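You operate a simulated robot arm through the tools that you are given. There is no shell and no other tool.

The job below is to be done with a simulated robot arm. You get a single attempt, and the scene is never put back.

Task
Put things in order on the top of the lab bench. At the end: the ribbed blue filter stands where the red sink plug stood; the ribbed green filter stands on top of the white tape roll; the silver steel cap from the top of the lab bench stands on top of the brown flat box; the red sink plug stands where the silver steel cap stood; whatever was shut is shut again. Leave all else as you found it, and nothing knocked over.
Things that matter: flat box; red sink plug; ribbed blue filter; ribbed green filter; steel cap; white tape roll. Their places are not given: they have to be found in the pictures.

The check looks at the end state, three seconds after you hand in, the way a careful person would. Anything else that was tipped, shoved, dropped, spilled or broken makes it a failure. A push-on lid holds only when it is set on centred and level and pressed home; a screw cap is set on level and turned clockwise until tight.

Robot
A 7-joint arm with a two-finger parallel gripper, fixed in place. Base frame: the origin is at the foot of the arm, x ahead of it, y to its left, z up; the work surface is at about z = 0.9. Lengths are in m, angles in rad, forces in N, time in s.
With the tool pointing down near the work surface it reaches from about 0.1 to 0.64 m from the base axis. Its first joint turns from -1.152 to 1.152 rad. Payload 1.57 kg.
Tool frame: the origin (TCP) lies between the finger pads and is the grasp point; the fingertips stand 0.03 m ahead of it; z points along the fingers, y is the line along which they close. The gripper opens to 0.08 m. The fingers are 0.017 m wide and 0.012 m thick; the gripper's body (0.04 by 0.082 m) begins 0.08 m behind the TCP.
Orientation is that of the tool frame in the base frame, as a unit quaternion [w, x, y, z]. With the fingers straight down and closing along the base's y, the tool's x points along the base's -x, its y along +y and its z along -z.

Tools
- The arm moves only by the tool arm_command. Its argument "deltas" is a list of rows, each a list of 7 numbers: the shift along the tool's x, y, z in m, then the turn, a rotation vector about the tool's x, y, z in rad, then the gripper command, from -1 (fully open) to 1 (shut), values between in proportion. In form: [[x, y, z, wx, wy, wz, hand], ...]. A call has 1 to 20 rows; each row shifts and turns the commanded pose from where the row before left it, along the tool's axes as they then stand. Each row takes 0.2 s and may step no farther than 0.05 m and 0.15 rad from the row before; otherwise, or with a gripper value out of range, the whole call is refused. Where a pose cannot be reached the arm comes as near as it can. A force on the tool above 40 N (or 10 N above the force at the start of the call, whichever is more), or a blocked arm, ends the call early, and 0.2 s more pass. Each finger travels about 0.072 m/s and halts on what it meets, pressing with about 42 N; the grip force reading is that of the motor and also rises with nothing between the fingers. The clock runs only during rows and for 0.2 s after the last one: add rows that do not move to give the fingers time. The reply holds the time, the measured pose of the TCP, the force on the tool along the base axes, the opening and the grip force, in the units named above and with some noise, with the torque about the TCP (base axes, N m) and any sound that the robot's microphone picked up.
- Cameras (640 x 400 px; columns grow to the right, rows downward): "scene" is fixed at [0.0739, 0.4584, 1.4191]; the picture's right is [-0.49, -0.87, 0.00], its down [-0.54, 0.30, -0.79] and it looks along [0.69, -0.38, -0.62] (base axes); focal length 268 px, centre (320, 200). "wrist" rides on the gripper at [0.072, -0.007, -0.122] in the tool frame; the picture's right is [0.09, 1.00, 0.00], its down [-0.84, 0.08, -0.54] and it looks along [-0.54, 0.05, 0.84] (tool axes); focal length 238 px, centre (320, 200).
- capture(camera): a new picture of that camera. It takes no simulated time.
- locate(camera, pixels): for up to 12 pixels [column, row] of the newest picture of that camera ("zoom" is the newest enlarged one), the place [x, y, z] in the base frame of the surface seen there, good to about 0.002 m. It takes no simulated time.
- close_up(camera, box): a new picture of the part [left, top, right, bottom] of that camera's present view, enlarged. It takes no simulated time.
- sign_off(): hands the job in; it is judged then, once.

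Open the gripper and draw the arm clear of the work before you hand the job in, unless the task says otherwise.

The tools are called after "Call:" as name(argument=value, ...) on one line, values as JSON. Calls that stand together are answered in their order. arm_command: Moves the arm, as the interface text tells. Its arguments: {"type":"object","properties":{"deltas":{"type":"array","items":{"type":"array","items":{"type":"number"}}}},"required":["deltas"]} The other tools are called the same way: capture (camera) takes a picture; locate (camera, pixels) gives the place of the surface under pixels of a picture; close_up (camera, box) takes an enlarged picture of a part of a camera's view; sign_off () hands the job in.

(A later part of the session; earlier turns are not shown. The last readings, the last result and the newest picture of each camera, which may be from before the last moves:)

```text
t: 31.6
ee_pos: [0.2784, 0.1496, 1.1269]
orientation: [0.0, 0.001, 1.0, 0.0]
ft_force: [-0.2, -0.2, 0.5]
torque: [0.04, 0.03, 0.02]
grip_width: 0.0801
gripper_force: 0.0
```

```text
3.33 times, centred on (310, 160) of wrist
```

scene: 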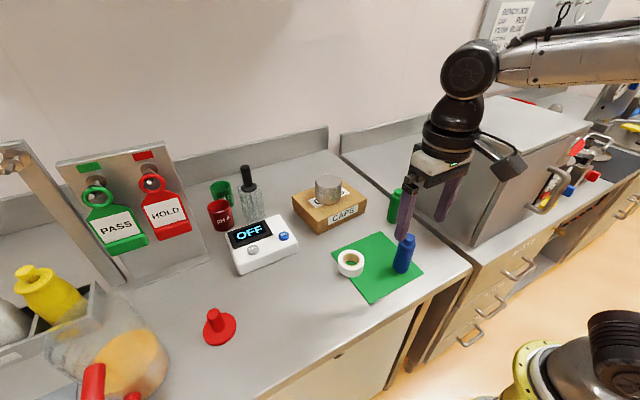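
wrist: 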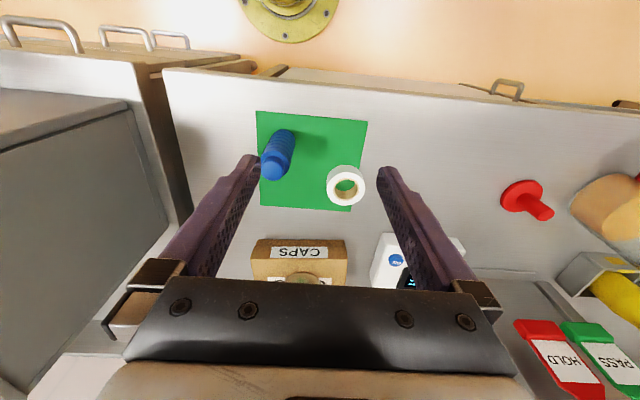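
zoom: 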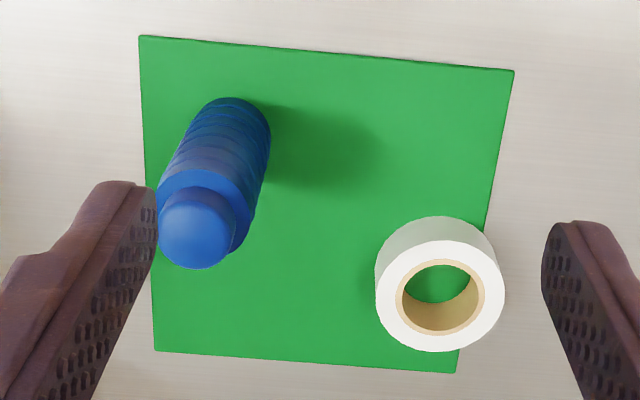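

Call:
locate(camera="zoom", pixels=[[197, 228], [163, 228], [232, 228], [197, 195], [197, 262], [242, 195], [235, 105], [378, 295], [503, 290], [440, 243], [440, 350], [300, 250]])

Call:
close_up(camera="scene", box=[370, 225, 440, 285])

```text
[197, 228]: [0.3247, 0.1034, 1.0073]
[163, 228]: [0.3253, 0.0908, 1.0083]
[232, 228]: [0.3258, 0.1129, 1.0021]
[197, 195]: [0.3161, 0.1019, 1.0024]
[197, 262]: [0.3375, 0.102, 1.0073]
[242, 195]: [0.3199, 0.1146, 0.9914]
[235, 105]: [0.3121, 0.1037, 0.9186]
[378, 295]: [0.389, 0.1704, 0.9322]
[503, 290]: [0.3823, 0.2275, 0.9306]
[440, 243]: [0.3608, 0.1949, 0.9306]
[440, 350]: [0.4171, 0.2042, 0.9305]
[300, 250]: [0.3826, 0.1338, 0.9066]
```

```text
6.67 times, centred on (405, 255) of scene
```

zoom: 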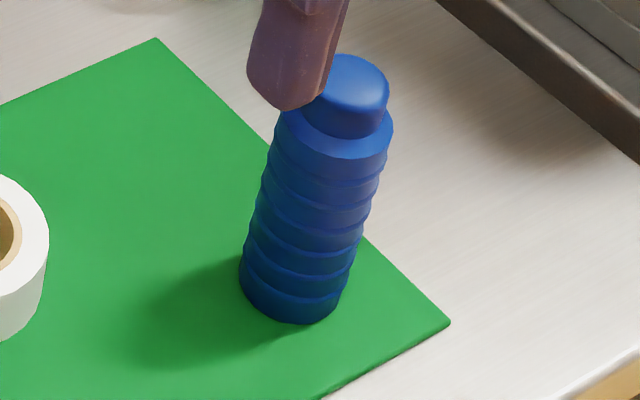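

The blue filter's axis is at about (0.3265, 0.1025), with its top at z≈1.008. I'll move to directly above it with the fingertips clear of its top.

Call:
arm_command(deltas=[[-0.016, -0.0157, 0.02, 0, 0, 0, -1], [-0.016, -0.0157, 0.02, 0, 0, 0, -1], [-0.016, -0.0157, 0.02, 0, 0, 0, -1], [0, 0, 0, 0, 0, 0, -1]])

Call:
capture(camera="wrist")

```text
t: 32.6
ee_pos: [0.3266, 0.1023, 1.065]
orientation: [0.001, 0.0, 1.0, 0.0]
ft_force: [0.2, 0.2, 1.0]
torque: [-0.01, 0.01, -0.02]
grip_width: 0.0801
gripper_force: 0.0
```

```text
taken
```

wrist: 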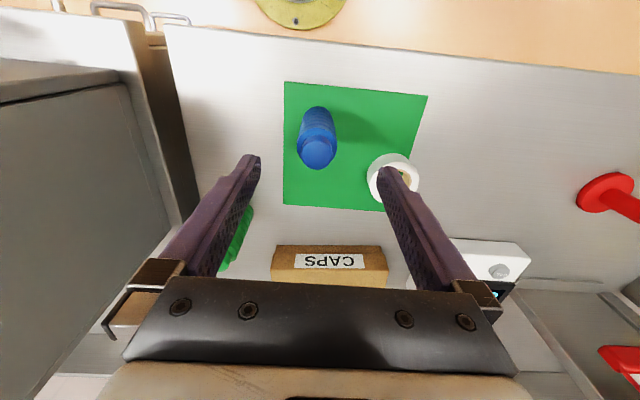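

The blue filter sits centred at column 316 between the fingers. I'll descend to grasp height (z≈0.957).

Call:
arm_command(deltas=[[0, 0, 0.035, 0, 0, 0, -1], [0, 0, 0.035, 0, 0, 0, -1], [0, 0, 0.03, 0, 0, 0, -1], [0, 0, 0.008, 0, 0, 0, -1], [0, 0, 0, 0, 0, 0, -1]])

Call:
capture(camera="wrist")

Call:
close_up(camera="scene", box=[340, 190, 460, 290])

```text
t: 33.8
ee_pos: [0.329, 0.103, 0.9577]
orientation: [0.0, 0.0, 1.0, -0.001]
ft_force: [0.0, 0.3, 0.3]
torque: [-0.02, 0.01, 0.03]
grip_width: 0.0799
gripper_force: 0.0
```

```text
taken
```

wrist: 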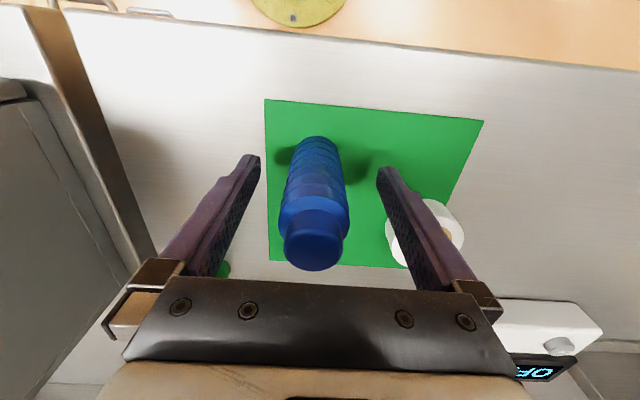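

```text
4.00 times, centred on (400, 240) of scene
```

zoom: 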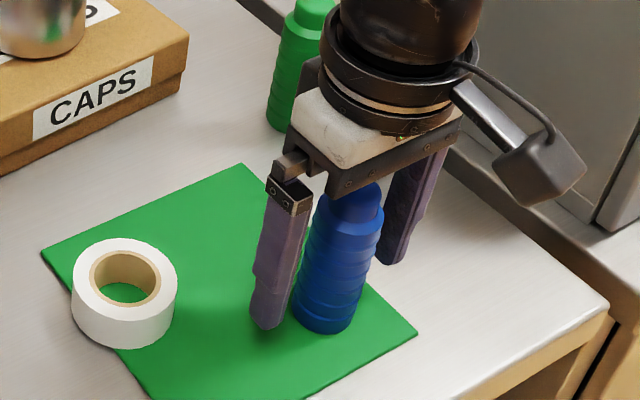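

The filter is between the fingers, and everything else is clear. I'll close on it in stages.

Call:
arm_command(deltas=[[0, 0, 0, 0, 0, 0, -0.3], [0, 0, 0, 0, 0, 0, 0], [0, 0, 0, 0, 0, 0, 1], [0, 0, 0, 0, 0, 0, 1], [0, 0, 0, 0, 0, 0, 1]])

Call:
capture(camera="wrist")

```text
t: 35.0
ee_pos: [0.3271, 0.1029, 0.9583]
orientation: [0.002, -0.001, 1.0, 0.0]
ft_force: [0.2, 0.0, -0.7]
torque: [-0.02, 0.0, 0.01]
grip_width: 0.0327
gripper_force: 40.8
```

```text
taken
```

wrist: 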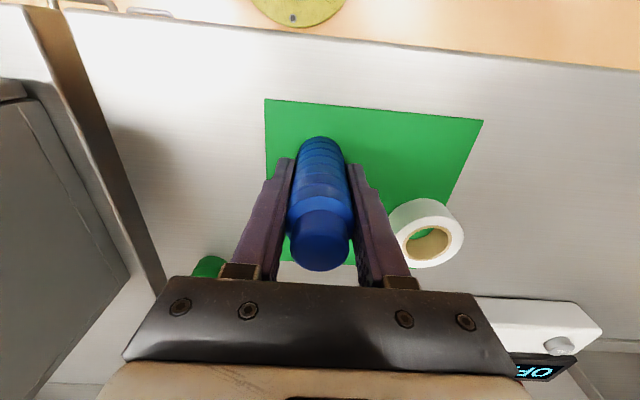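

The grip reads a width of 0.0327. I'll zoom in on the held filter to compare its base width with the tape's hole.

Call:
close_up(camera="scene", box=[335, 225, 435, 287])

Call:
close_up(camera="wrist", box=[250, 120, 480, 290])

```text
6.40 times, centred on (385, 256) of scene
```

zoom: 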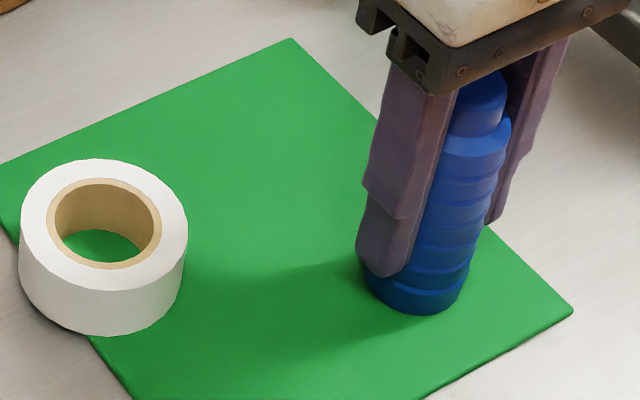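

```text
2.35 times, centred on (365, 205) of wrist
```

zoom: 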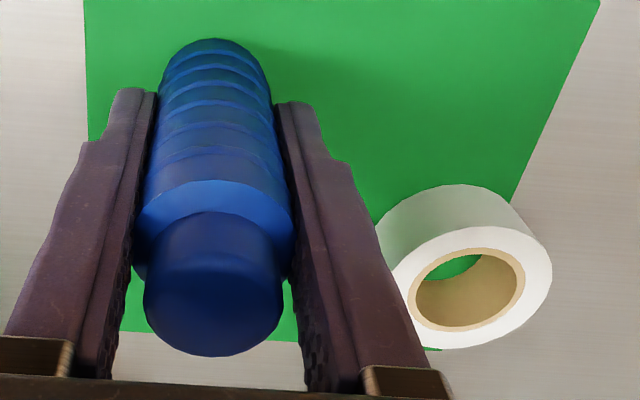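

The blue filter is held securely. I'll lift it and carry it at a safe height over the tape to above the plug's old place (0.408, 0.340).

Call:
arm_command(deltas=[[0, 0, -0.015, 0, 0, 0, 1], [0, 0, -0.03, 0, 0, 0, 1], [0, 0, -0.03, 0, 0, 0, 1], [-0.0134, 0.0395, 0, 0, 0, 0, 1], [-0.0134, 0.0395, 0, 0, 0, 0, 1], [-0.0134, 0.0395, 0, 0, 0, 0, 1], [-0.0134, 0.0395, 0, 0, 0, 0, 1], [-0.0134, 0.0395, 0, 0, 0, 0, 1], [-0.0134, 0.0395, 0, 0, 0, 0, 1], [0, 0, 0, 0, 0, 0, 1]])

Call:
capture(camera="wrist")

Call:
capture(camera="scene")

```text
t: 37.2
ee_pos: [0.4076, 0.3412, 1.0324]
orientation: [0.001, 0.001, 1.0, 0.0]
ft_force: [-0.5, -0.6, -0.2]
torque: [0.01, -0.01, 0.02]
grip_width: 0.0325
gripper_force: 40.8
```

```text
taken
```

wrist: 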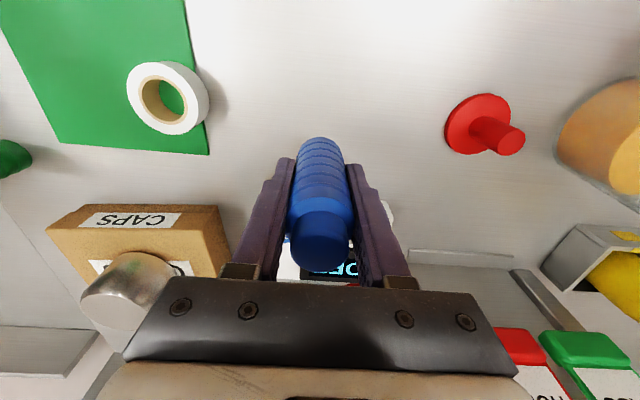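

```text
taken
```

scene: 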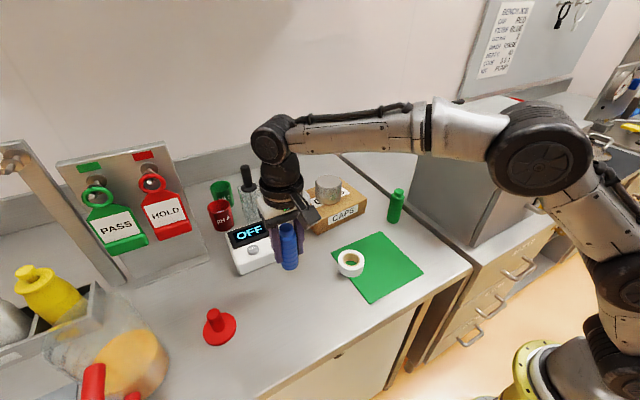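

The filter hangs upright above the plug's old place. I'll lower it to just above the bench.

Call:
arm_command(deltas=[[0, -0.001, 0.03, 0, 0, 0, 1], [0, 0, 0.025, 0, 0, 0, 1], [0, 0, 0.015, 0, 0, 0, 1], [0, 0, 0, 0, 0, 0, 1]])

Call:
close_up(camera="scene", box=[250, 210, 350, 310])

```text
t: 38.2
ee_pos: [0.4064, 0.3374, 0.9602]
orientation: [0.001, 0.0, 1.0, 0.0]
ft_force: [0.3, 0.1, -1.2]
torque: [0.02, 0.02, 0.02]
grip_width: 0.0324
gripper_force: 41.2
```

```text
4.00 times, centred on (300, 260) of scene
```

zoom: 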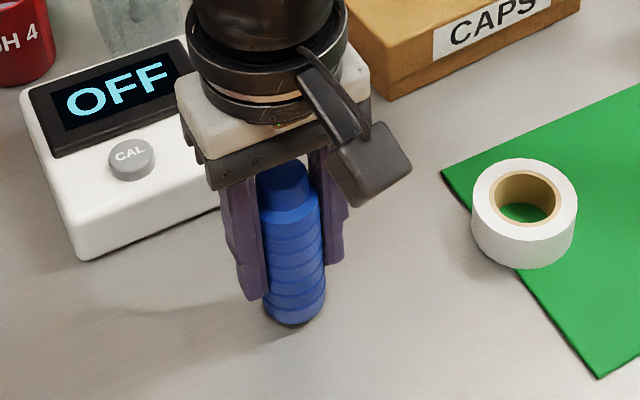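

The filter is a few millimetres above the bench. I'll nudge +1.5 mm in y and lower in small steps.

Call:
arm_command(deltas=[[-0.001, 0.0015, 0.002, 0, 0, 0, 1], [0, 0, 0.0015, 0, 0, 0, 1], [0, 0, 0, 0, 0, 0, 1]])

```text
t: 39.0
ee_pos: [0.4091, 0.3405, 0.958]
orientation: [0.002, 0.001, 1.0, 0.001]
ft_force: [-1.1, -0.6, -0.5]
torque: [0.02, -0.02, -0.03]
grip_width: 0.0325
gripper_force: 40.8
```

Call:
arm_command(deltas=[[0, 0, 0.001, 0, 0, 0, 1], [0, 0, 0, 0, 0, 0, 1]])

```text
t: 39.6
ee_pos: [0.4085, 0.3393, 0.9577]
orientation: [0.001, 0.0, 1.0, 0.0]
ft_force: [-0.4, -0.7, -0.2]
torque: [-0.02, 0.0, 0.02]
grip_width: 0.0328
gripper_force: 40.9
```

Call:
arm_command(deltas=[[0, 0, 0.001, 0, 0, 0, 1], [0, 0, 0, 0, 0, 0, 1]])

```text
t: 40.2
ee_pos: [0.4092, 0.3406, 0.9565]
orientation: [0.001, 0.0, 1.0, 0.0]
ft_force: [-0.5, -0.1, -0.7]
torque: [-0.01, 0.01, 0.03]
grip_width: 0.0325
gripper_force: 40.7
```

No contact yet (z≈0.9565). I'll continue in 1 mm steps.

Call:
arm_command(deltas=[[0, 0, 0.001, 0, 0, 0, 1], [0, 0, 0, 0, 0, 0, 1]])

```text
t: 40.8
ee_pos: [0.4094, 0.3401, 0.9554]
orientation: [0.001, 0.0, 1.0, 0.0]
ft_force: [-0.1, -0.1, -0.9]
torque: [0.01, 0.02, 0.0]
grip_width: 0.0326
gripper_force: 40.6
```

Call:
arm_command(deltas=[[0, 0, 0.001, 0, 0, 0, 1], [0, 0, 0, 0, 0, 0, 1]])

Call:
close_up(camera="scene", box=[265, 230, 325, 300])

```text
t: 41.4
ee_pos: [0.4085, 0.3397, 0.9542]
orientation: [0.001, 0.0, 1.0, 0.0]
ft_force: [0.1, 0.0, -1.1]
torque: [-0.02, -0.01, 0.02]
grip_width: 0.0324
gripper_force: 40.7
```

```text
5.71 times, centred on (295, 265) of scene
```

zoom: 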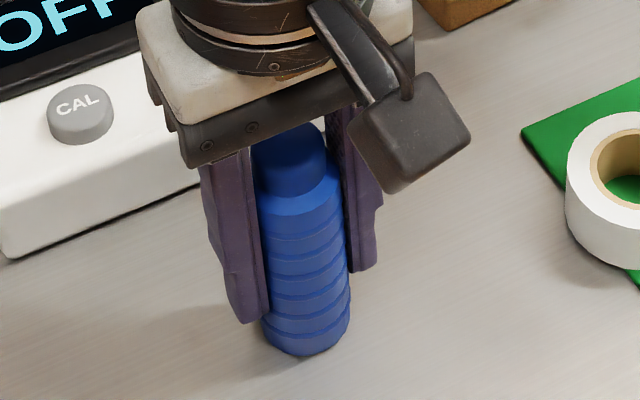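

Call:
arm_command(deltas=[[0, 0, 0.001, 0, 0, 0, 1], [0, 0, 0, 0, 0, 0, 1]])

```text
t: 42.0
ee_pos: [0.4087, 0.3392, 0.9537]
orientation: [0.0, 0.0, 1.0, 0.0]
ft_force: [-0.6, 0.0, 3.0]
torque: [-0.05, 0.04, -0.01]
grip_width: 0.0323
gripper_force: 41.1
```

Contact (Fz +3.0 N). I'll release the blue filter.

Call:
arm_command(deltas=[[0, 0, 0, 0, 0, 0, -0.1], [0, 0, 0, 0, 0, 0, -0.4], [0, 0, 0, 0, 0, 0, -1], [0, 0, 0, 0, 0, 0, -1]])

Call:
capture(camera="wrist")

Call:
close_up(camera="scene", box=[250, 210, 350, 310])

```text
t: 43.0
ee_pos: [0.4104, 0.3396, 0.9532]
orientation: [0.001, 0.0, 1.0, -0.001]
ft_force: [0.9, 0.5, -0.3]
torque: [0.0, -0.03, -0.02]
grip_width: 0.08
gripper_force: 0.1
```

```text
taken
```

wrist: 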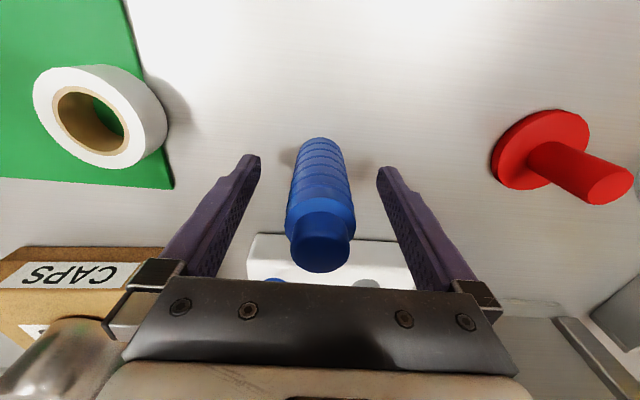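

```text
4.00 times, centred on (300, 260) of scene
```

zoom: 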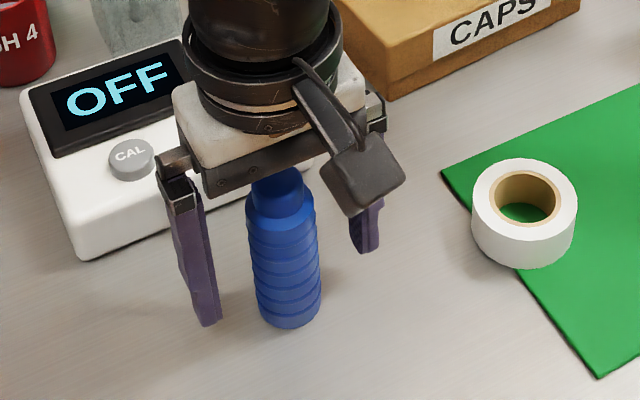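

The blue filter stands on the plug's old place. Before touching the green filter I'll measure the tape hole and the green filter's base precisely with strong zooms.

Call:
close_up(camera="scene", box=[334, 246, 368, 280])

Call:
close_up(camera="scene", box=[378, 184, 414, 226])

```text
11.76 times, centred on (351, 263) of scene
```

zoom: 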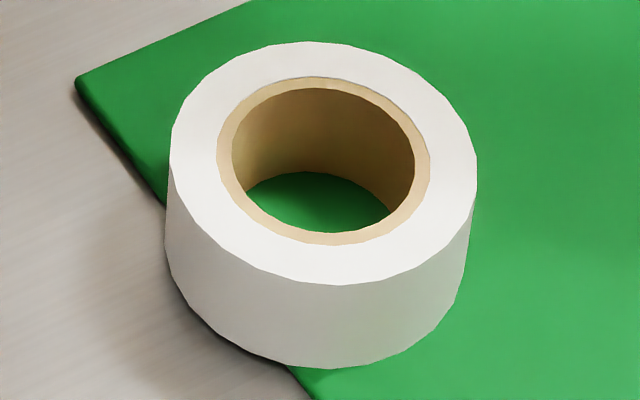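

```text
9.52 times, centred on (396, 205) of scene
```

zoom: 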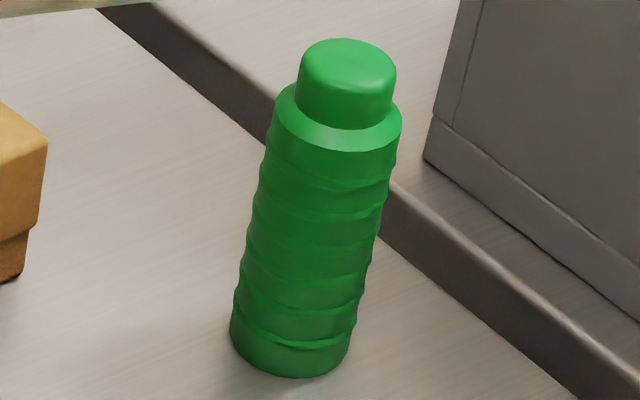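

The zooms give a tape hole of about 35.6 mm and a filter base of about 34 mm, so I need to know whether the filter would drop into the hole. I'll rise clear of the blue filter and move above the tape roll to look closely.

Call:
arm_command(deltas=[[0, 0, -0.033, 0, 0, 0, -1], [0, 0, -0.033, 0, 0, 0, -1], [0, 0, -0.033, 0, 0, 0, -1], [0.0056, -0.0349, 0.005, 0, 0, 0, -1], [0.0056, -0.0349, 0.005, 0, 0, 0, -1], [0.0056, -0.0349, 0.005, 0, 0, 0, -1], [0.0056, -0.0349, 0.005, 0, 0, 0, -1], [0, 0, 0, 0, 0, 0, -1]])

Call:
capture(camera="scene")

Call:
close_up(camera="wrist", box=[270, 90, 370, 180])

```text
t: 44.8
ee_pos: [0.3863, 0.2033, 1.0305]
orientation: [0.001, -0.001, 1.0, 0.0]
ft_force: [0.4, 0.7, 0.1]
torque: [-0.01, -0.02, 0.01]
grip_width: 0.0801
gripper_force: 0.0
```

```text
taken
```

scene: 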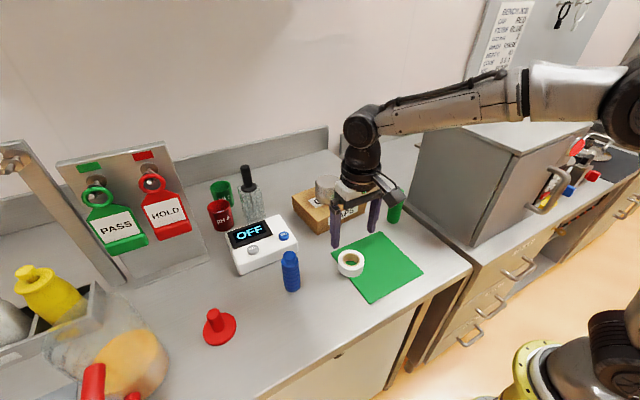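

```text
4.44 times, centred on (320, 135) of wrist
```

zoom: 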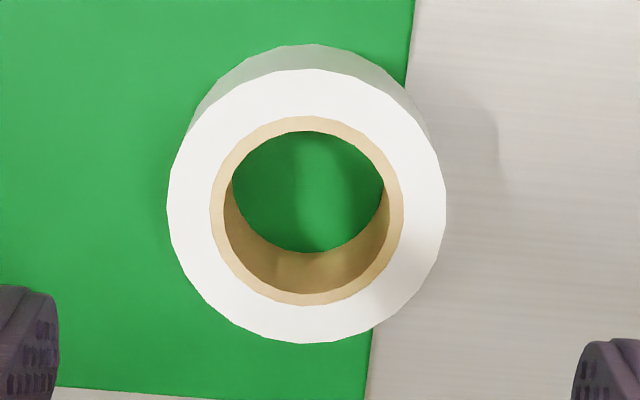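

Call:
locate(camera="zoom", pixels=[[172, 205], [441, 205], [305, 75], [305, 338], [217, 210], [396, 210], [305, 124], [308, 298], [307, 190], [300, 270], [200, 300], [410, 110]])

```text
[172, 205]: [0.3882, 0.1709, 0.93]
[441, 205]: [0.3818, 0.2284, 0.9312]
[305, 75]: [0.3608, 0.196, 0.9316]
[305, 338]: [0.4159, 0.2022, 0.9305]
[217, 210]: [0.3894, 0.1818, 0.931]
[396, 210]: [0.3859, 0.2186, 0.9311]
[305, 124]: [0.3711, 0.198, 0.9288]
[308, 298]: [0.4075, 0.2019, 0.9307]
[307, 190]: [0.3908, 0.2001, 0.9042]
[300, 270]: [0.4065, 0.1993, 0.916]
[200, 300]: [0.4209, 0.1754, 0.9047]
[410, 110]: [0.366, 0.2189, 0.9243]
```

The tape centre is (0.3885, 0.200), its top is at 0.9305 and the mat top at 0.904. To learn whether the hole is physically open, I'll close the fingers and settle above the centre.

Call:
arm_command(deltas=[[-0.002, -0.003, 0, 0, 0, 0, 1], [0, 0, 0.02, 0, 0, 0, 1], [0, 0, 0.02, 0, 0, 0, 1], [0, 0, 0, 0, 0, 0, 1], [0, 0, 0, 0, 0, 0, 1]])

Call:
capture(camera="wrist")

Call:
close_up(camera="scene", box=[320, 220, 380, 290])

```text
t: 46.0
ee_pos: [0.389, 0.1979, 0.9924]
orientation: [0.002, 0.0, 1.0, 0.0]
ft_force: [-0.7, -0.4, -0.4]
torque: [-0.02, 0.01, 0.0]
grip_width: 0.0
gripper_force: 20.6
```

```text
taken
```

wrist: 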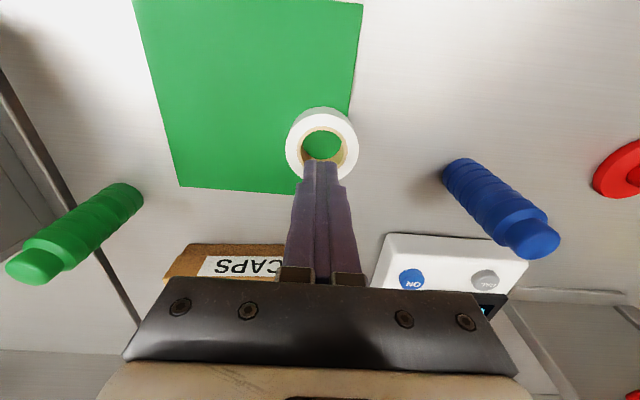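

```text
5.71 times, centred on (350, 255) of scene
```

zoom: 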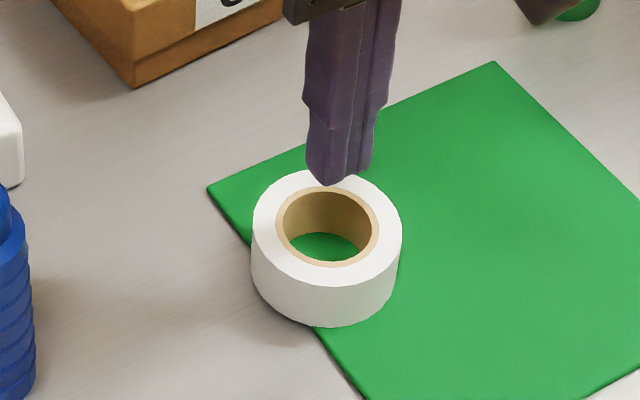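

The closed fingertips are about 3 cm above the tape. I'll lower to just above its top and check alignment with the hole.

Call:
arm_command(deltas=[[0, 0.001, 0.015, 0, 0, 0, 1], [0, 0, 0.01, 0, 0, 0, 1], [0, 0, 0, 0, 0, 0, 1]])

Call:
close_up(camera="wrist", box=[260, 90, 380, 220])

Call:
close_up(camera="scene", box=[320, 225, 380, 285])

```text
t: 46.8
ee_pos: [0.3881, 0.1985, 0.9686]
orientation: [0.001, 0.0, 1.0, 0.0]
ft_force: [-0.2, -0.6, 0.3]
torque: [-0.01, 0.0, 0.02]
grip_width: 0.0
gripper_force: 21.8
```

```text
3.08 times, centred on (320, 155) of wrist
```

zoom: 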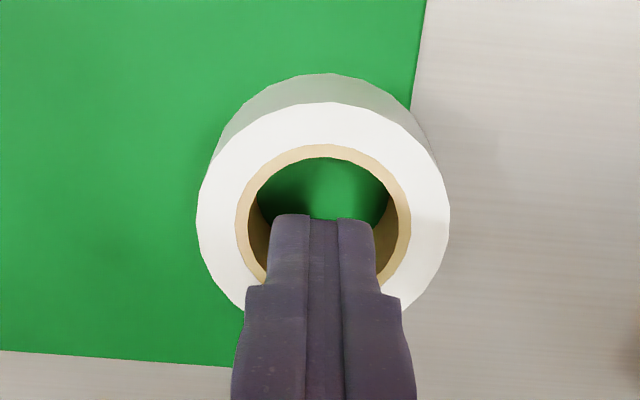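

```text
6.67 times, centred on (350, 255) of scene
```

zoom: 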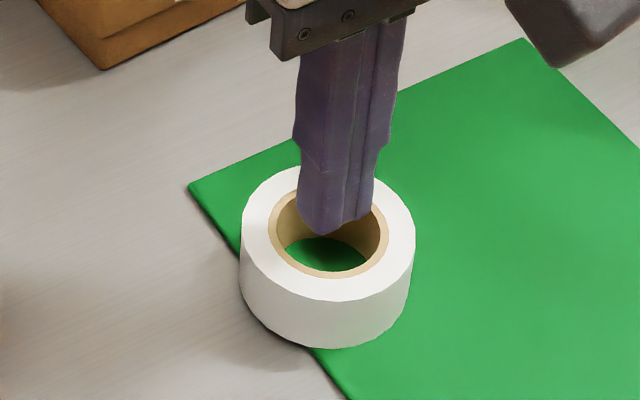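

The fingers are aligned over the hole. I'll lower slowly past the tape-top level and watch for force.

Call:
arm_command(deltas=[[0, 0, 0.003, 0, 0, 0, 1], [0, 0, 0.002, 0, 0, 0, 1], [0, 0, 0.001, 0, 0, 0, 1], [0, 0, 0.001, 0, 0, 0, 1], [0, 0, 0, 0, 0, 0, 1]])

```text
t: 48.0
ee_pos: [0.3877, 0.1994, 0.9616]
orientation: [0.001, 0.0, 1.0, 0.0]
ft_force: [-0.1, 0.3, -0.3]
torque: [-0.01, 0.0, 0.0]
grip_width: 0.0
gripper_force: 21.5
```

Call:
arm_command(deltas=[[0, 0, 0.001, 0, 0, 0, 1], [0, 0, 0.001, 0, 0, 0, 1], [0, 0, 0.001, 0, 0, 0, 1], [0, 0, 0, 0, 0, 0, 1]])

Call:
close_up(camera="scene", box=[320, 225, 380, 285])

```text
t: 49.0
ee_pos: [0.3896, 0.1989, 0.9598]
orientation: [0.003, 0.0, 1.0, 0.001]
ft_force: [-9.3, -1.9, 23.3]
torque: [-0.07, 0.28, -0.01]
grip_width: 0.0
gripper_force: 21.4
```

```text
6.67 times, centred on (350, 255) of scene
```

zoom: 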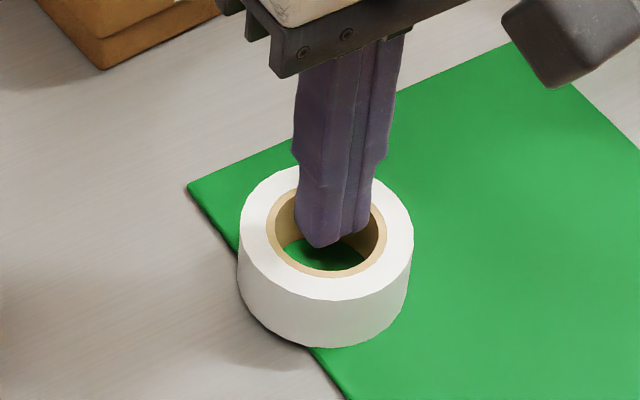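

There is firm contact (23 N) at tip height ≈0.930 although the fingers are inside the visible hole, so the roll carries loads at its top there. The filter can therefore stand centred on it. I'll rise at once and check that the tape didn't shift.

Call:
arm_command(deltas=[[0, 0, -0.004, 0, 0, 0, 1], [0, 0, -0.03, 0, 0, 0, 1], [0, 0, -0.04, 0, 0, 0, 1], [0, 0, 0, 0, 0, 0, -1], [0, 0, 0, 0, 0, 0, -1], [0, 0, 0, 0, 0, 0, -1]])

Call:
close_up(camera="scene", box=[334, 246, 368, 280])

Call:
capture(camera="wrist")

```text
t: 50.4
ee_pos: [0.3882, 0.2002, 1.0333]
orientation: [0.001, 0.0, 1.0, 0.0]
ft_force: [-1.4, 0.1, 0.1]
torque: [0.03, 0.0, -0.01]
grip_width: 0.0803
gripper_force: 0.1
```

```text
11.76 times, centred on (351, 263) of scene
```

zoom: 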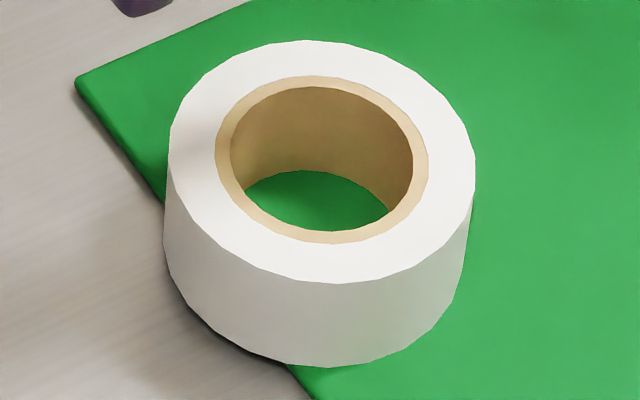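

```text
taken
```

wrist: 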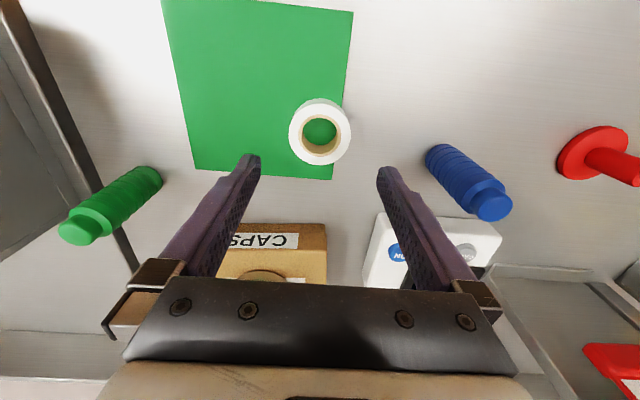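

The tape stayed put (within 0.5 mm), and the torque reading puts the contact at the fingers' centre, so the top acts as solid. Now for the green filter: I'll zoom in and locate it.

Call:
close_up(camera="wrist", box=[40, 140, 190, 260])

```text
3.33 times, centred on (115, 200) of wrist
```

zoom: 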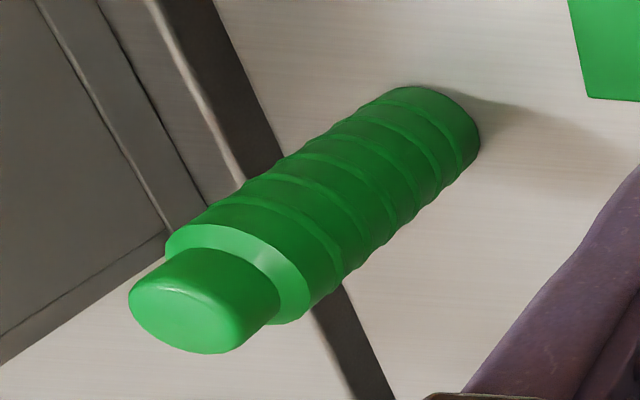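

Call:
locate(camera="zoom", pixels=[[185, 318], [135, 300], [235, 335], [175, 290], [200, 348], [455, 110], [475, 145], [400, 180], [240, 160], [110, 120], [150, 180], [30, 330]])

Call:
close_up(camera="scene", box=[370, 160, 470, 240])

```text
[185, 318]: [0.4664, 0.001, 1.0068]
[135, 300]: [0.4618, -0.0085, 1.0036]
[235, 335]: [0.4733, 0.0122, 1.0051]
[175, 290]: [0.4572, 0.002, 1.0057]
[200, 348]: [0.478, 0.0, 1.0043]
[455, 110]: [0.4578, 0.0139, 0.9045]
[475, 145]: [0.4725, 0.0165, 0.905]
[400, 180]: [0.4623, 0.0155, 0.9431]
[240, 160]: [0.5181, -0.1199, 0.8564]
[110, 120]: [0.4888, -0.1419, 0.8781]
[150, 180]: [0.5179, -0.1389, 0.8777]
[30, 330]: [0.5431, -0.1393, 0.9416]
```

```text
5.00 times, centred on (420, 200) of scene
```

zoom: 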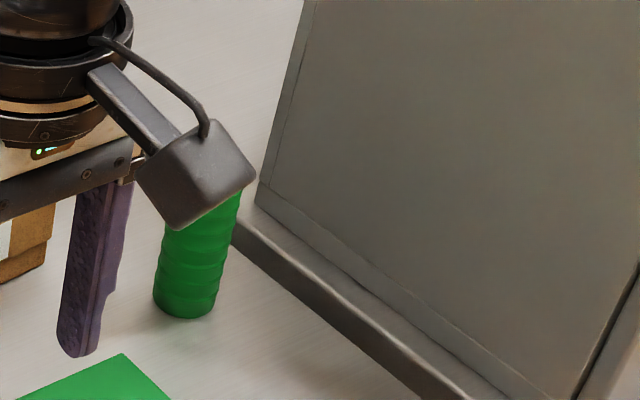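

The green filter's axis is at about (0.4675, 0.001), with its top at 1.006. The cabinet wall at y≈-0.14 is well clear. I'll move above it with the fingertips higher than its top.

Call:
arm_command(deltas=[[0, 0, -0.025, 0, 0, 0, -1], [-0.0132, -0.0332, -0.003, 0, 0, 0, -1], [-0.0132, -0.0332, 0, 0, 0, 0, -1], [-0.0132, -0.0332, 0, 0, 0, 0, -1], [-0.0132, -0.0332, 0, 0, 0, 0, -1], [-0.0132, -0.0332, 0, 0, 0, 0, -1], [-0.0132, -0.0332, 0, 0, 0, 0, -1], [0, 0, 0, 0, 0, 0, -1]])

Call:
capture(camera="wrist")

Call:
capture(camera="scene")

```text
t: 52.2
ee_pos: [0.4688, 0.0024, 1.0616]
orientation: [0.0, 0.001, 1.0, -0.001]
ft_force: [0.8, 0.0, 0.2]
torque: [0.01, 0.0, -0.01]
grip_width: 0.0799
gripper_force: 0.1
```

```text
taken
```

wrist: 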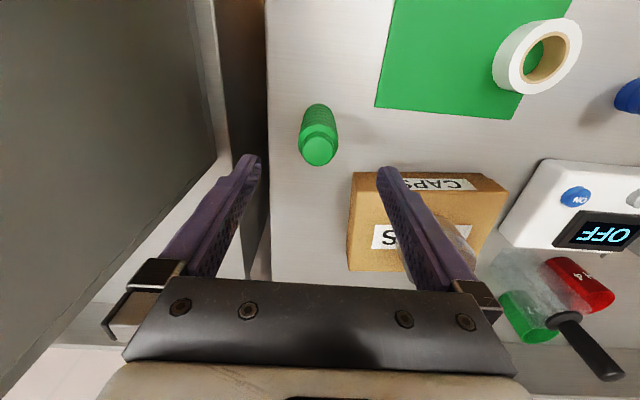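

```text
taken
```

scene: 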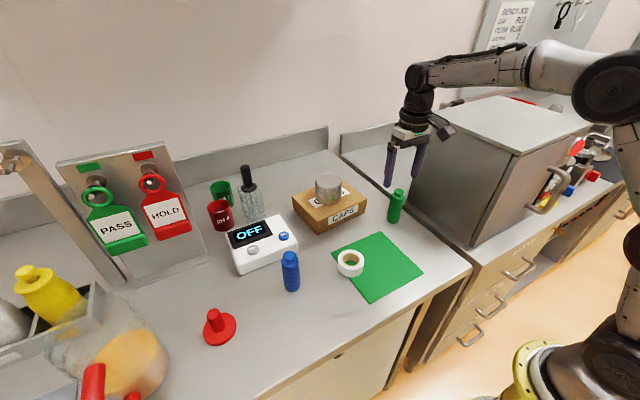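

The green filter is centred at column 318 between the fingers, and the arm is clear of the cabinet. I'll descend to grasp height (z≈0.953).

Call:
arm_command(deltas=[[0.001, -0.001, 0.03, 0, 0, 0, -1], [0, 0, 0.035, 0, 0, 0, -1], [0, 0, 0.03, 0, 0, 0, -1], [0, 0, 0.012, 0, 0, 0, -1], [0, 0, 0, 0, 0, 0, -1]])

Call:
capture(camera="wrist")

Call:
close_up(camera="scene", box=[340, 150, 460, 250])

```text
t: 53.4
ee_pos: [0.4674, -0.0007, 0.9536]
orientation: [0.0, 0.0, 1.0, 0.001]
ft_force: [0.4, 0.3, 0.3]
torque: [-0.02, 0.01, -0.06]
grip_width: 0.08
gripper_force: 0.1
```

```text
taken
```

wrist: 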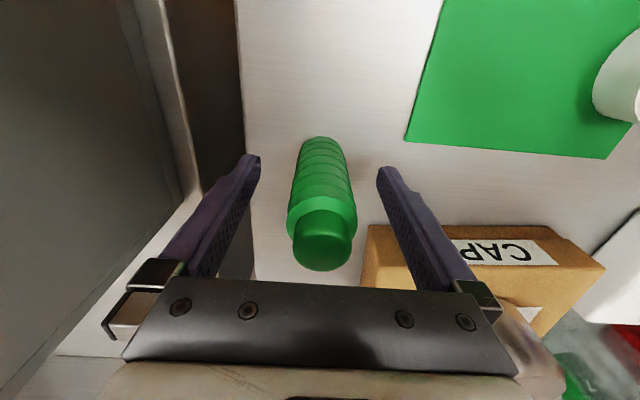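

```text
4.00 times, centred on (400, 200) of scene
```

zoom: 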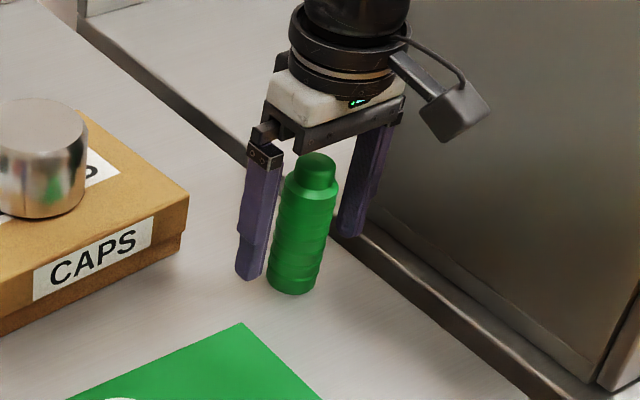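

The filter is centred between the fingers and clear of the box. I'll close on it in stages.

Call:
arm_command(deltas=[[0, 0.001, 0, 0, 0, 0, -0.3], [0, 0, 0, 0, 0, 0, 0], [0, 0, 0, 0, 0, 0, 1], [0, 0, 0, 0, 0, 0, 1], [0, 0, 0, 0, 0, 0, 1]])

Call:
capture(camera="wrist")

```text
t: 54.6
ee_pos: [0.4678, -0.0006, 0.9533]
orientation: [0.001, 0.0, 1.0, 0.0]
ft_force: [-0.1, 0.4, 0.0]
torque: [0.02, -0.03, 0.01]
grip_width: 0.0336
gripper_force: 41.3
```

```text
taken
```

wrist: 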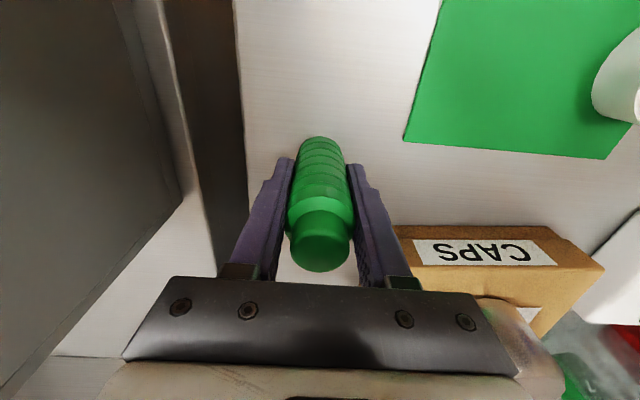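

The green filter is held (width 0.0336). I'll lift it straight up and carry it to above the tape centre (0.3885, 0.200).

Call:
arm_command(deltas=[[0, 0, -0.015, 0, 0, 0, 1], [0, 0, -0.035, 0, 0, 0, 1], [0, 0, -0.035, 0, 0, 0, 1], [0.0132, 0.0334, 0, 0, 0, 0, 1], [0.0132, 0.0334, 0, 0, 0, 0, 1], [0.0132, 0.0334, 0, 0, 0, 0, 1], [0.0132, 0.0334, 0, 0, 0, 0, 1], [0.0132, 0.0334, 0, 0, 0, 0, 1], [0.0132, 0.0334, 0, 0, 0, 0, 1], [0, 0, 0, 0, 0, 0, 1], [0, 0, 0, 0, 0, 0, 1]])

Call:
capture(camera="wrist")

Call:
close_up(camera="scene", box=[300, 180, 420, 290])

```text
t: 57.0
ee_pos: [0.3872, 0.2018, 1.0393]
orientation: [0.001, 0.001, 1.0, -0.001]
ft_force: [0.7, -0.7, -0.1]
torque: [0.02, -0.02, 0.0]
grip_width: 0.0334
gripper_force: 41.4
```

```text
taken
```

wrist: 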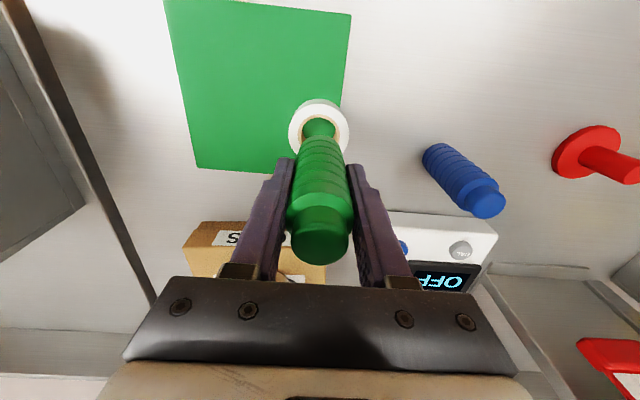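

```text
3.64 times, centred on (360, 235) of scene
```

zoom: 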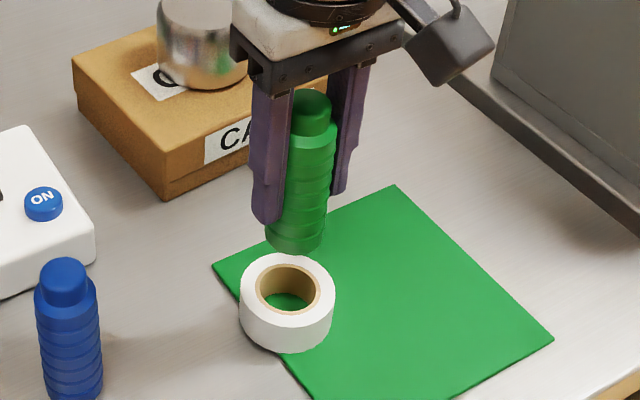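

The filter is upright above the tape. I'll lower it to about 6 mm above the tape top and check the alignment.

Call:
arm_command(deltas=[[-0.001, -0.001, 0.025, 0, 0, 0, 1], [0, 0, 0.018, 0, 0, 0, 1], [0, 0, 0.006, 0, 0, 0, 1], [0, 0, 0, 0, 0, 0, 1], [0, 0, 0, 0, 0, 0, 1]])

Call:
close_up(camera="wrist", box=[250, 80, 390, 230])

Call:
close_up(camera="scene", box=[320, 210, 385, 285])

```text
t: 58.2
ee_pos: [0.3881, 0.198, 0.989]
orientation: [0.001, 0.0, 1.0, 0.0]
ft_force: [0.1, -0.9, -0.9]
torque: [0.0, 0.0, 0.0]
grip_width: 0.0336
gripper_force: 41.2
```

```text
2.67 times, centred on (320, 155) of wrist
```

zoom: 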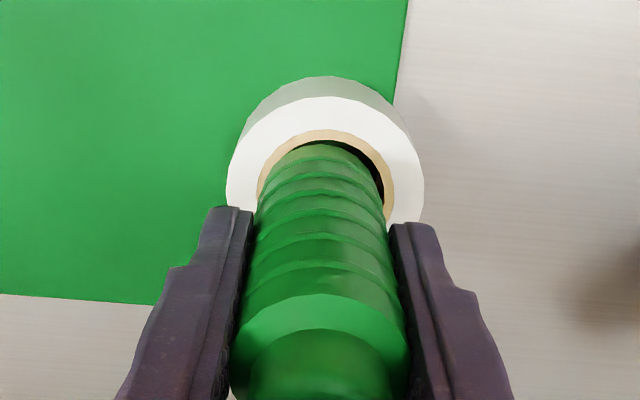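

```text
5.33 times, centred on (352, 248) of scene
```

zoom: 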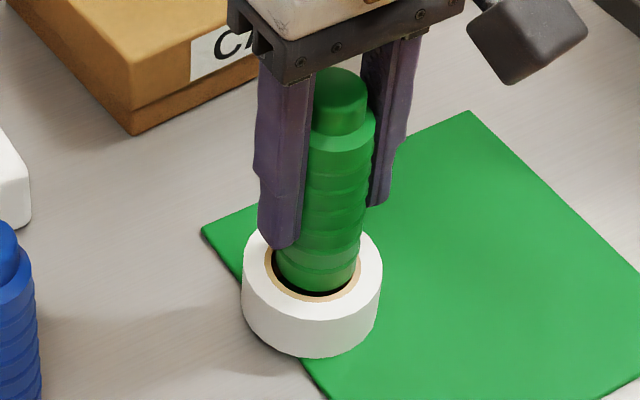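

The filter base looks about 1.5–2 mm left (-y) of the ring centre (base centre ≈320 vs ring centre ≈326). I'll correct y by +2 mm and lower gently.

Call:
arm_command(deltas=[[0, 0.0018, 0.001, 0, 0, 0, 1], [0, 0, 0.001, 0, 0, 0, 1], [0, 0, 0, 0, 0, 0, 1]])

Call:
close_up(camera="wrist", box=[250, 80, 390, 230])

```text
t: 59.0
ee_pos: [0.3898, 0.2007, 0.9875]
orientation: [0.002, -0.001, 1.0, 0.001]
ft_force: [-1.1, 0.0, 6.0]
torque: [-0.14, 0.06, -0.03]
grip_width: 0.0334
gripper_force: 41.3
```

```text
2.67 times, centred on (320, 155) of wrist
```

zoom: 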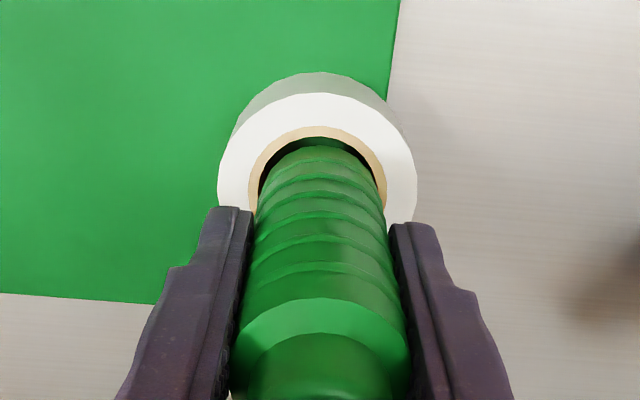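

There is contact at z≈0.9875 (Fz +6 N). The torque hints the load is on the -y edge, so I'll look closely at the contact from the scene camera.

Call:
close_up(camera="scene", box=[330, 235, 372, 285])

Call:
close_up(camera="scene", box=[320, 210, 385, 285])

```text
8.00 times, centred on (351, 260) of scene
```

zoom: 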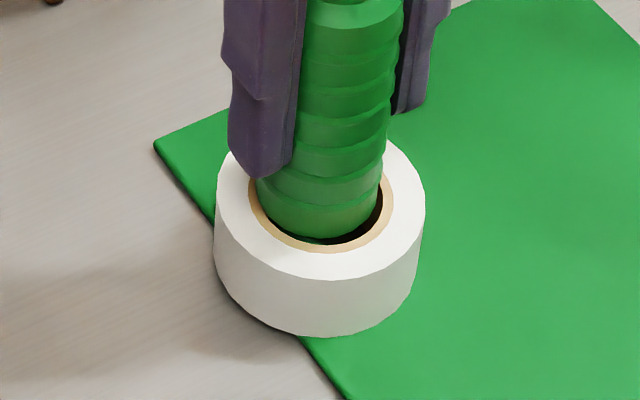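

```text
5.33 times, centred on (352, 248) of scene
```

zoom: 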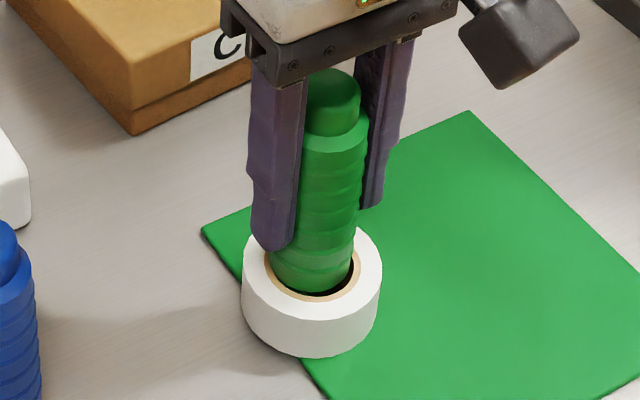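

Call:
locate(camera="zoom", pixels=[[330, 85], [340, 80], [345, 90], [320, 90], [330, 78], [315, 292], [265, 300], [365, 255], [330, 310]])

Call:
arm_command(deltas=[[0, 0, 0, 0, 0, 0, 1]])

```text
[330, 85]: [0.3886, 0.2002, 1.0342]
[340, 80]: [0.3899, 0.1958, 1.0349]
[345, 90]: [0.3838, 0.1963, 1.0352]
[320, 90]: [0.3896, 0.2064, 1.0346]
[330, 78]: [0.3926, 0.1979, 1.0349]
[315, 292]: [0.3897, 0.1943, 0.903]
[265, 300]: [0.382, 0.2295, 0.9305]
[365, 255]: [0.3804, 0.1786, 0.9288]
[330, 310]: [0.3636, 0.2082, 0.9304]
```

```text
t: 59.4
ee_pos: [0.3887, 0.201, 0.9865]
orientation: [0.001, 0.001, 1.0, -0.001]
ft_force: [0.9, 0.2, 4.3]
torque: [-0.07, -0.12, -0.04]
grip_width: 0.0334
gripper_force: 40.9
```

The filter top is at 1.0348, and its height is 0.106, so its base is at ≈0.929–0.930 and rests on the tape's top plane. I'll press half a millimetre more to make sure the support is firm.

Call:
arm_command(deltas=[[0, 0, 0.0007, 0, 0, 0, 1], [0, 0, 0, 0, 0, 0, 1]])

```text
t: 60.0
ee_pos: [0.3895, 0.1991, 0.9859]
orientation: [0.001, 0.001, 1.0, -0.001]
ft_force: [0.8, 1.3, 4.8]
torque: [0.16, -0.11, 0.0]
grip_width: 0.0334
gripper_force: 41.5
```

The force didn't rise as expected. I'll re-check the filter's height and tilt before going on.

Call:
close_up(camera="scene", box=[320, 210, 385, 285])

Call:
locate(camera="zoom", pixels=[[330, 85], [340, 80], [345, 90], [320, 90], [330, 78], [330, 95], [265, 300], [330, 310], [365, 262]])

Call:
arm_command(deltas=[[0, 0, 0, 0, 0, 0, 1], [0, 0, 0, 0, 0, 0, 1]])

```text
5.33 times, centred on (352, 248) of scene
```

zoom: 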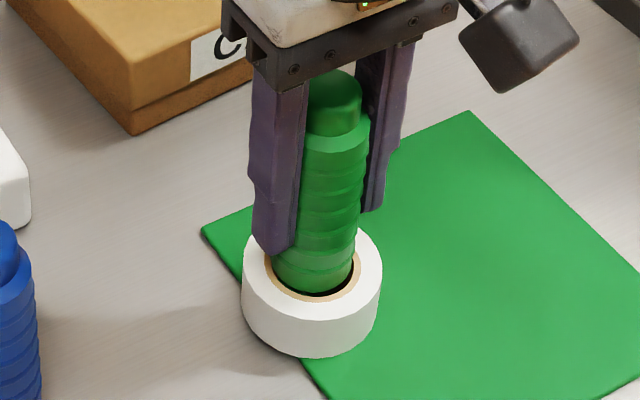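

```text
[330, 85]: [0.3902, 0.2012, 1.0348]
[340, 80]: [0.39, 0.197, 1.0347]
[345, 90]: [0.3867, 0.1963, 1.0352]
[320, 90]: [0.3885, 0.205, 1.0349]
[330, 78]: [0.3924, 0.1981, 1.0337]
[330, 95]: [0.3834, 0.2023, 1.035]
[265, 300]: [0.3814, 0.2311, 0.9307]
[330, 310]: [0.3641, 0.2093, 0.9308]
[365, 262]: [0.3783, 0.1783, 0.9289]
```

```text
t: 60.6
ee_pos: [0.3897, 0.1999, 0.9854]
orientation: [0.0, -0.001, 1.0, -0.002]
ft_force: [0.1, -0.1, -0.4]
torque: [-0.03, -0.01, 0.03]
grip_width: 0.0332
gripper_force: 41.1
```

The force has relaxed to about zero without any commanded motion. I'll lower another 1 mm and watch both the force and the filter-top height.

Call:
arm_command(deltas=[[0, 0, 0.001, 0, 0, 0, 1], [0, 0, 0, 0, 0, 0, 1]])

Call:
close_up(camera="scene", box=[320, 210, 385, 285])

Call:
locate(camera="zoom", pixels=[[330, 85], [340, 80], [345, 90], [320, 90], [330, 78], [330, 95], [335, 88], [325, 88], [338, 92]])

```text
t: 61.2
ee_pos: [0.3891, 0.2005, 0.9857]
orientation: [0.002, 0.0, 1.0, -0.001]
ft_force: [0.3, 0.3, 0.5]
torque: [-0.03, -0.02, -0.02]
grip_width: 0.033
gripper_force: 41.1
```

```text
5.33 times, centred on (352, 248) of scene
```

zoom: 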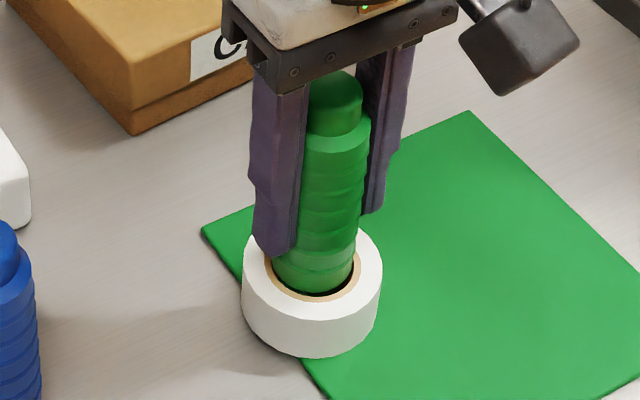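

```text
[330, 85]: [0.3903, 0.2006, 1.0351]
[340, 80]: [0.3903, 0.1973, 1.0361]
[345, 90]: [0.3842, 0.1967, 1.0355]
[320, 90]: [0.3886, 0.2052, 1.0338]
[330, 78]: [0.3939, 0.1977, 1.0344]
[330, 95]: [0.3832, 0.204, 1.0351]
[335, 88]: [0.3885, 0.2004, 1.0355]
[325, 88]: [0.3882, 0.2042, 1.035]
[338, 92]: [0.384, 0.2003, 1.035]
```

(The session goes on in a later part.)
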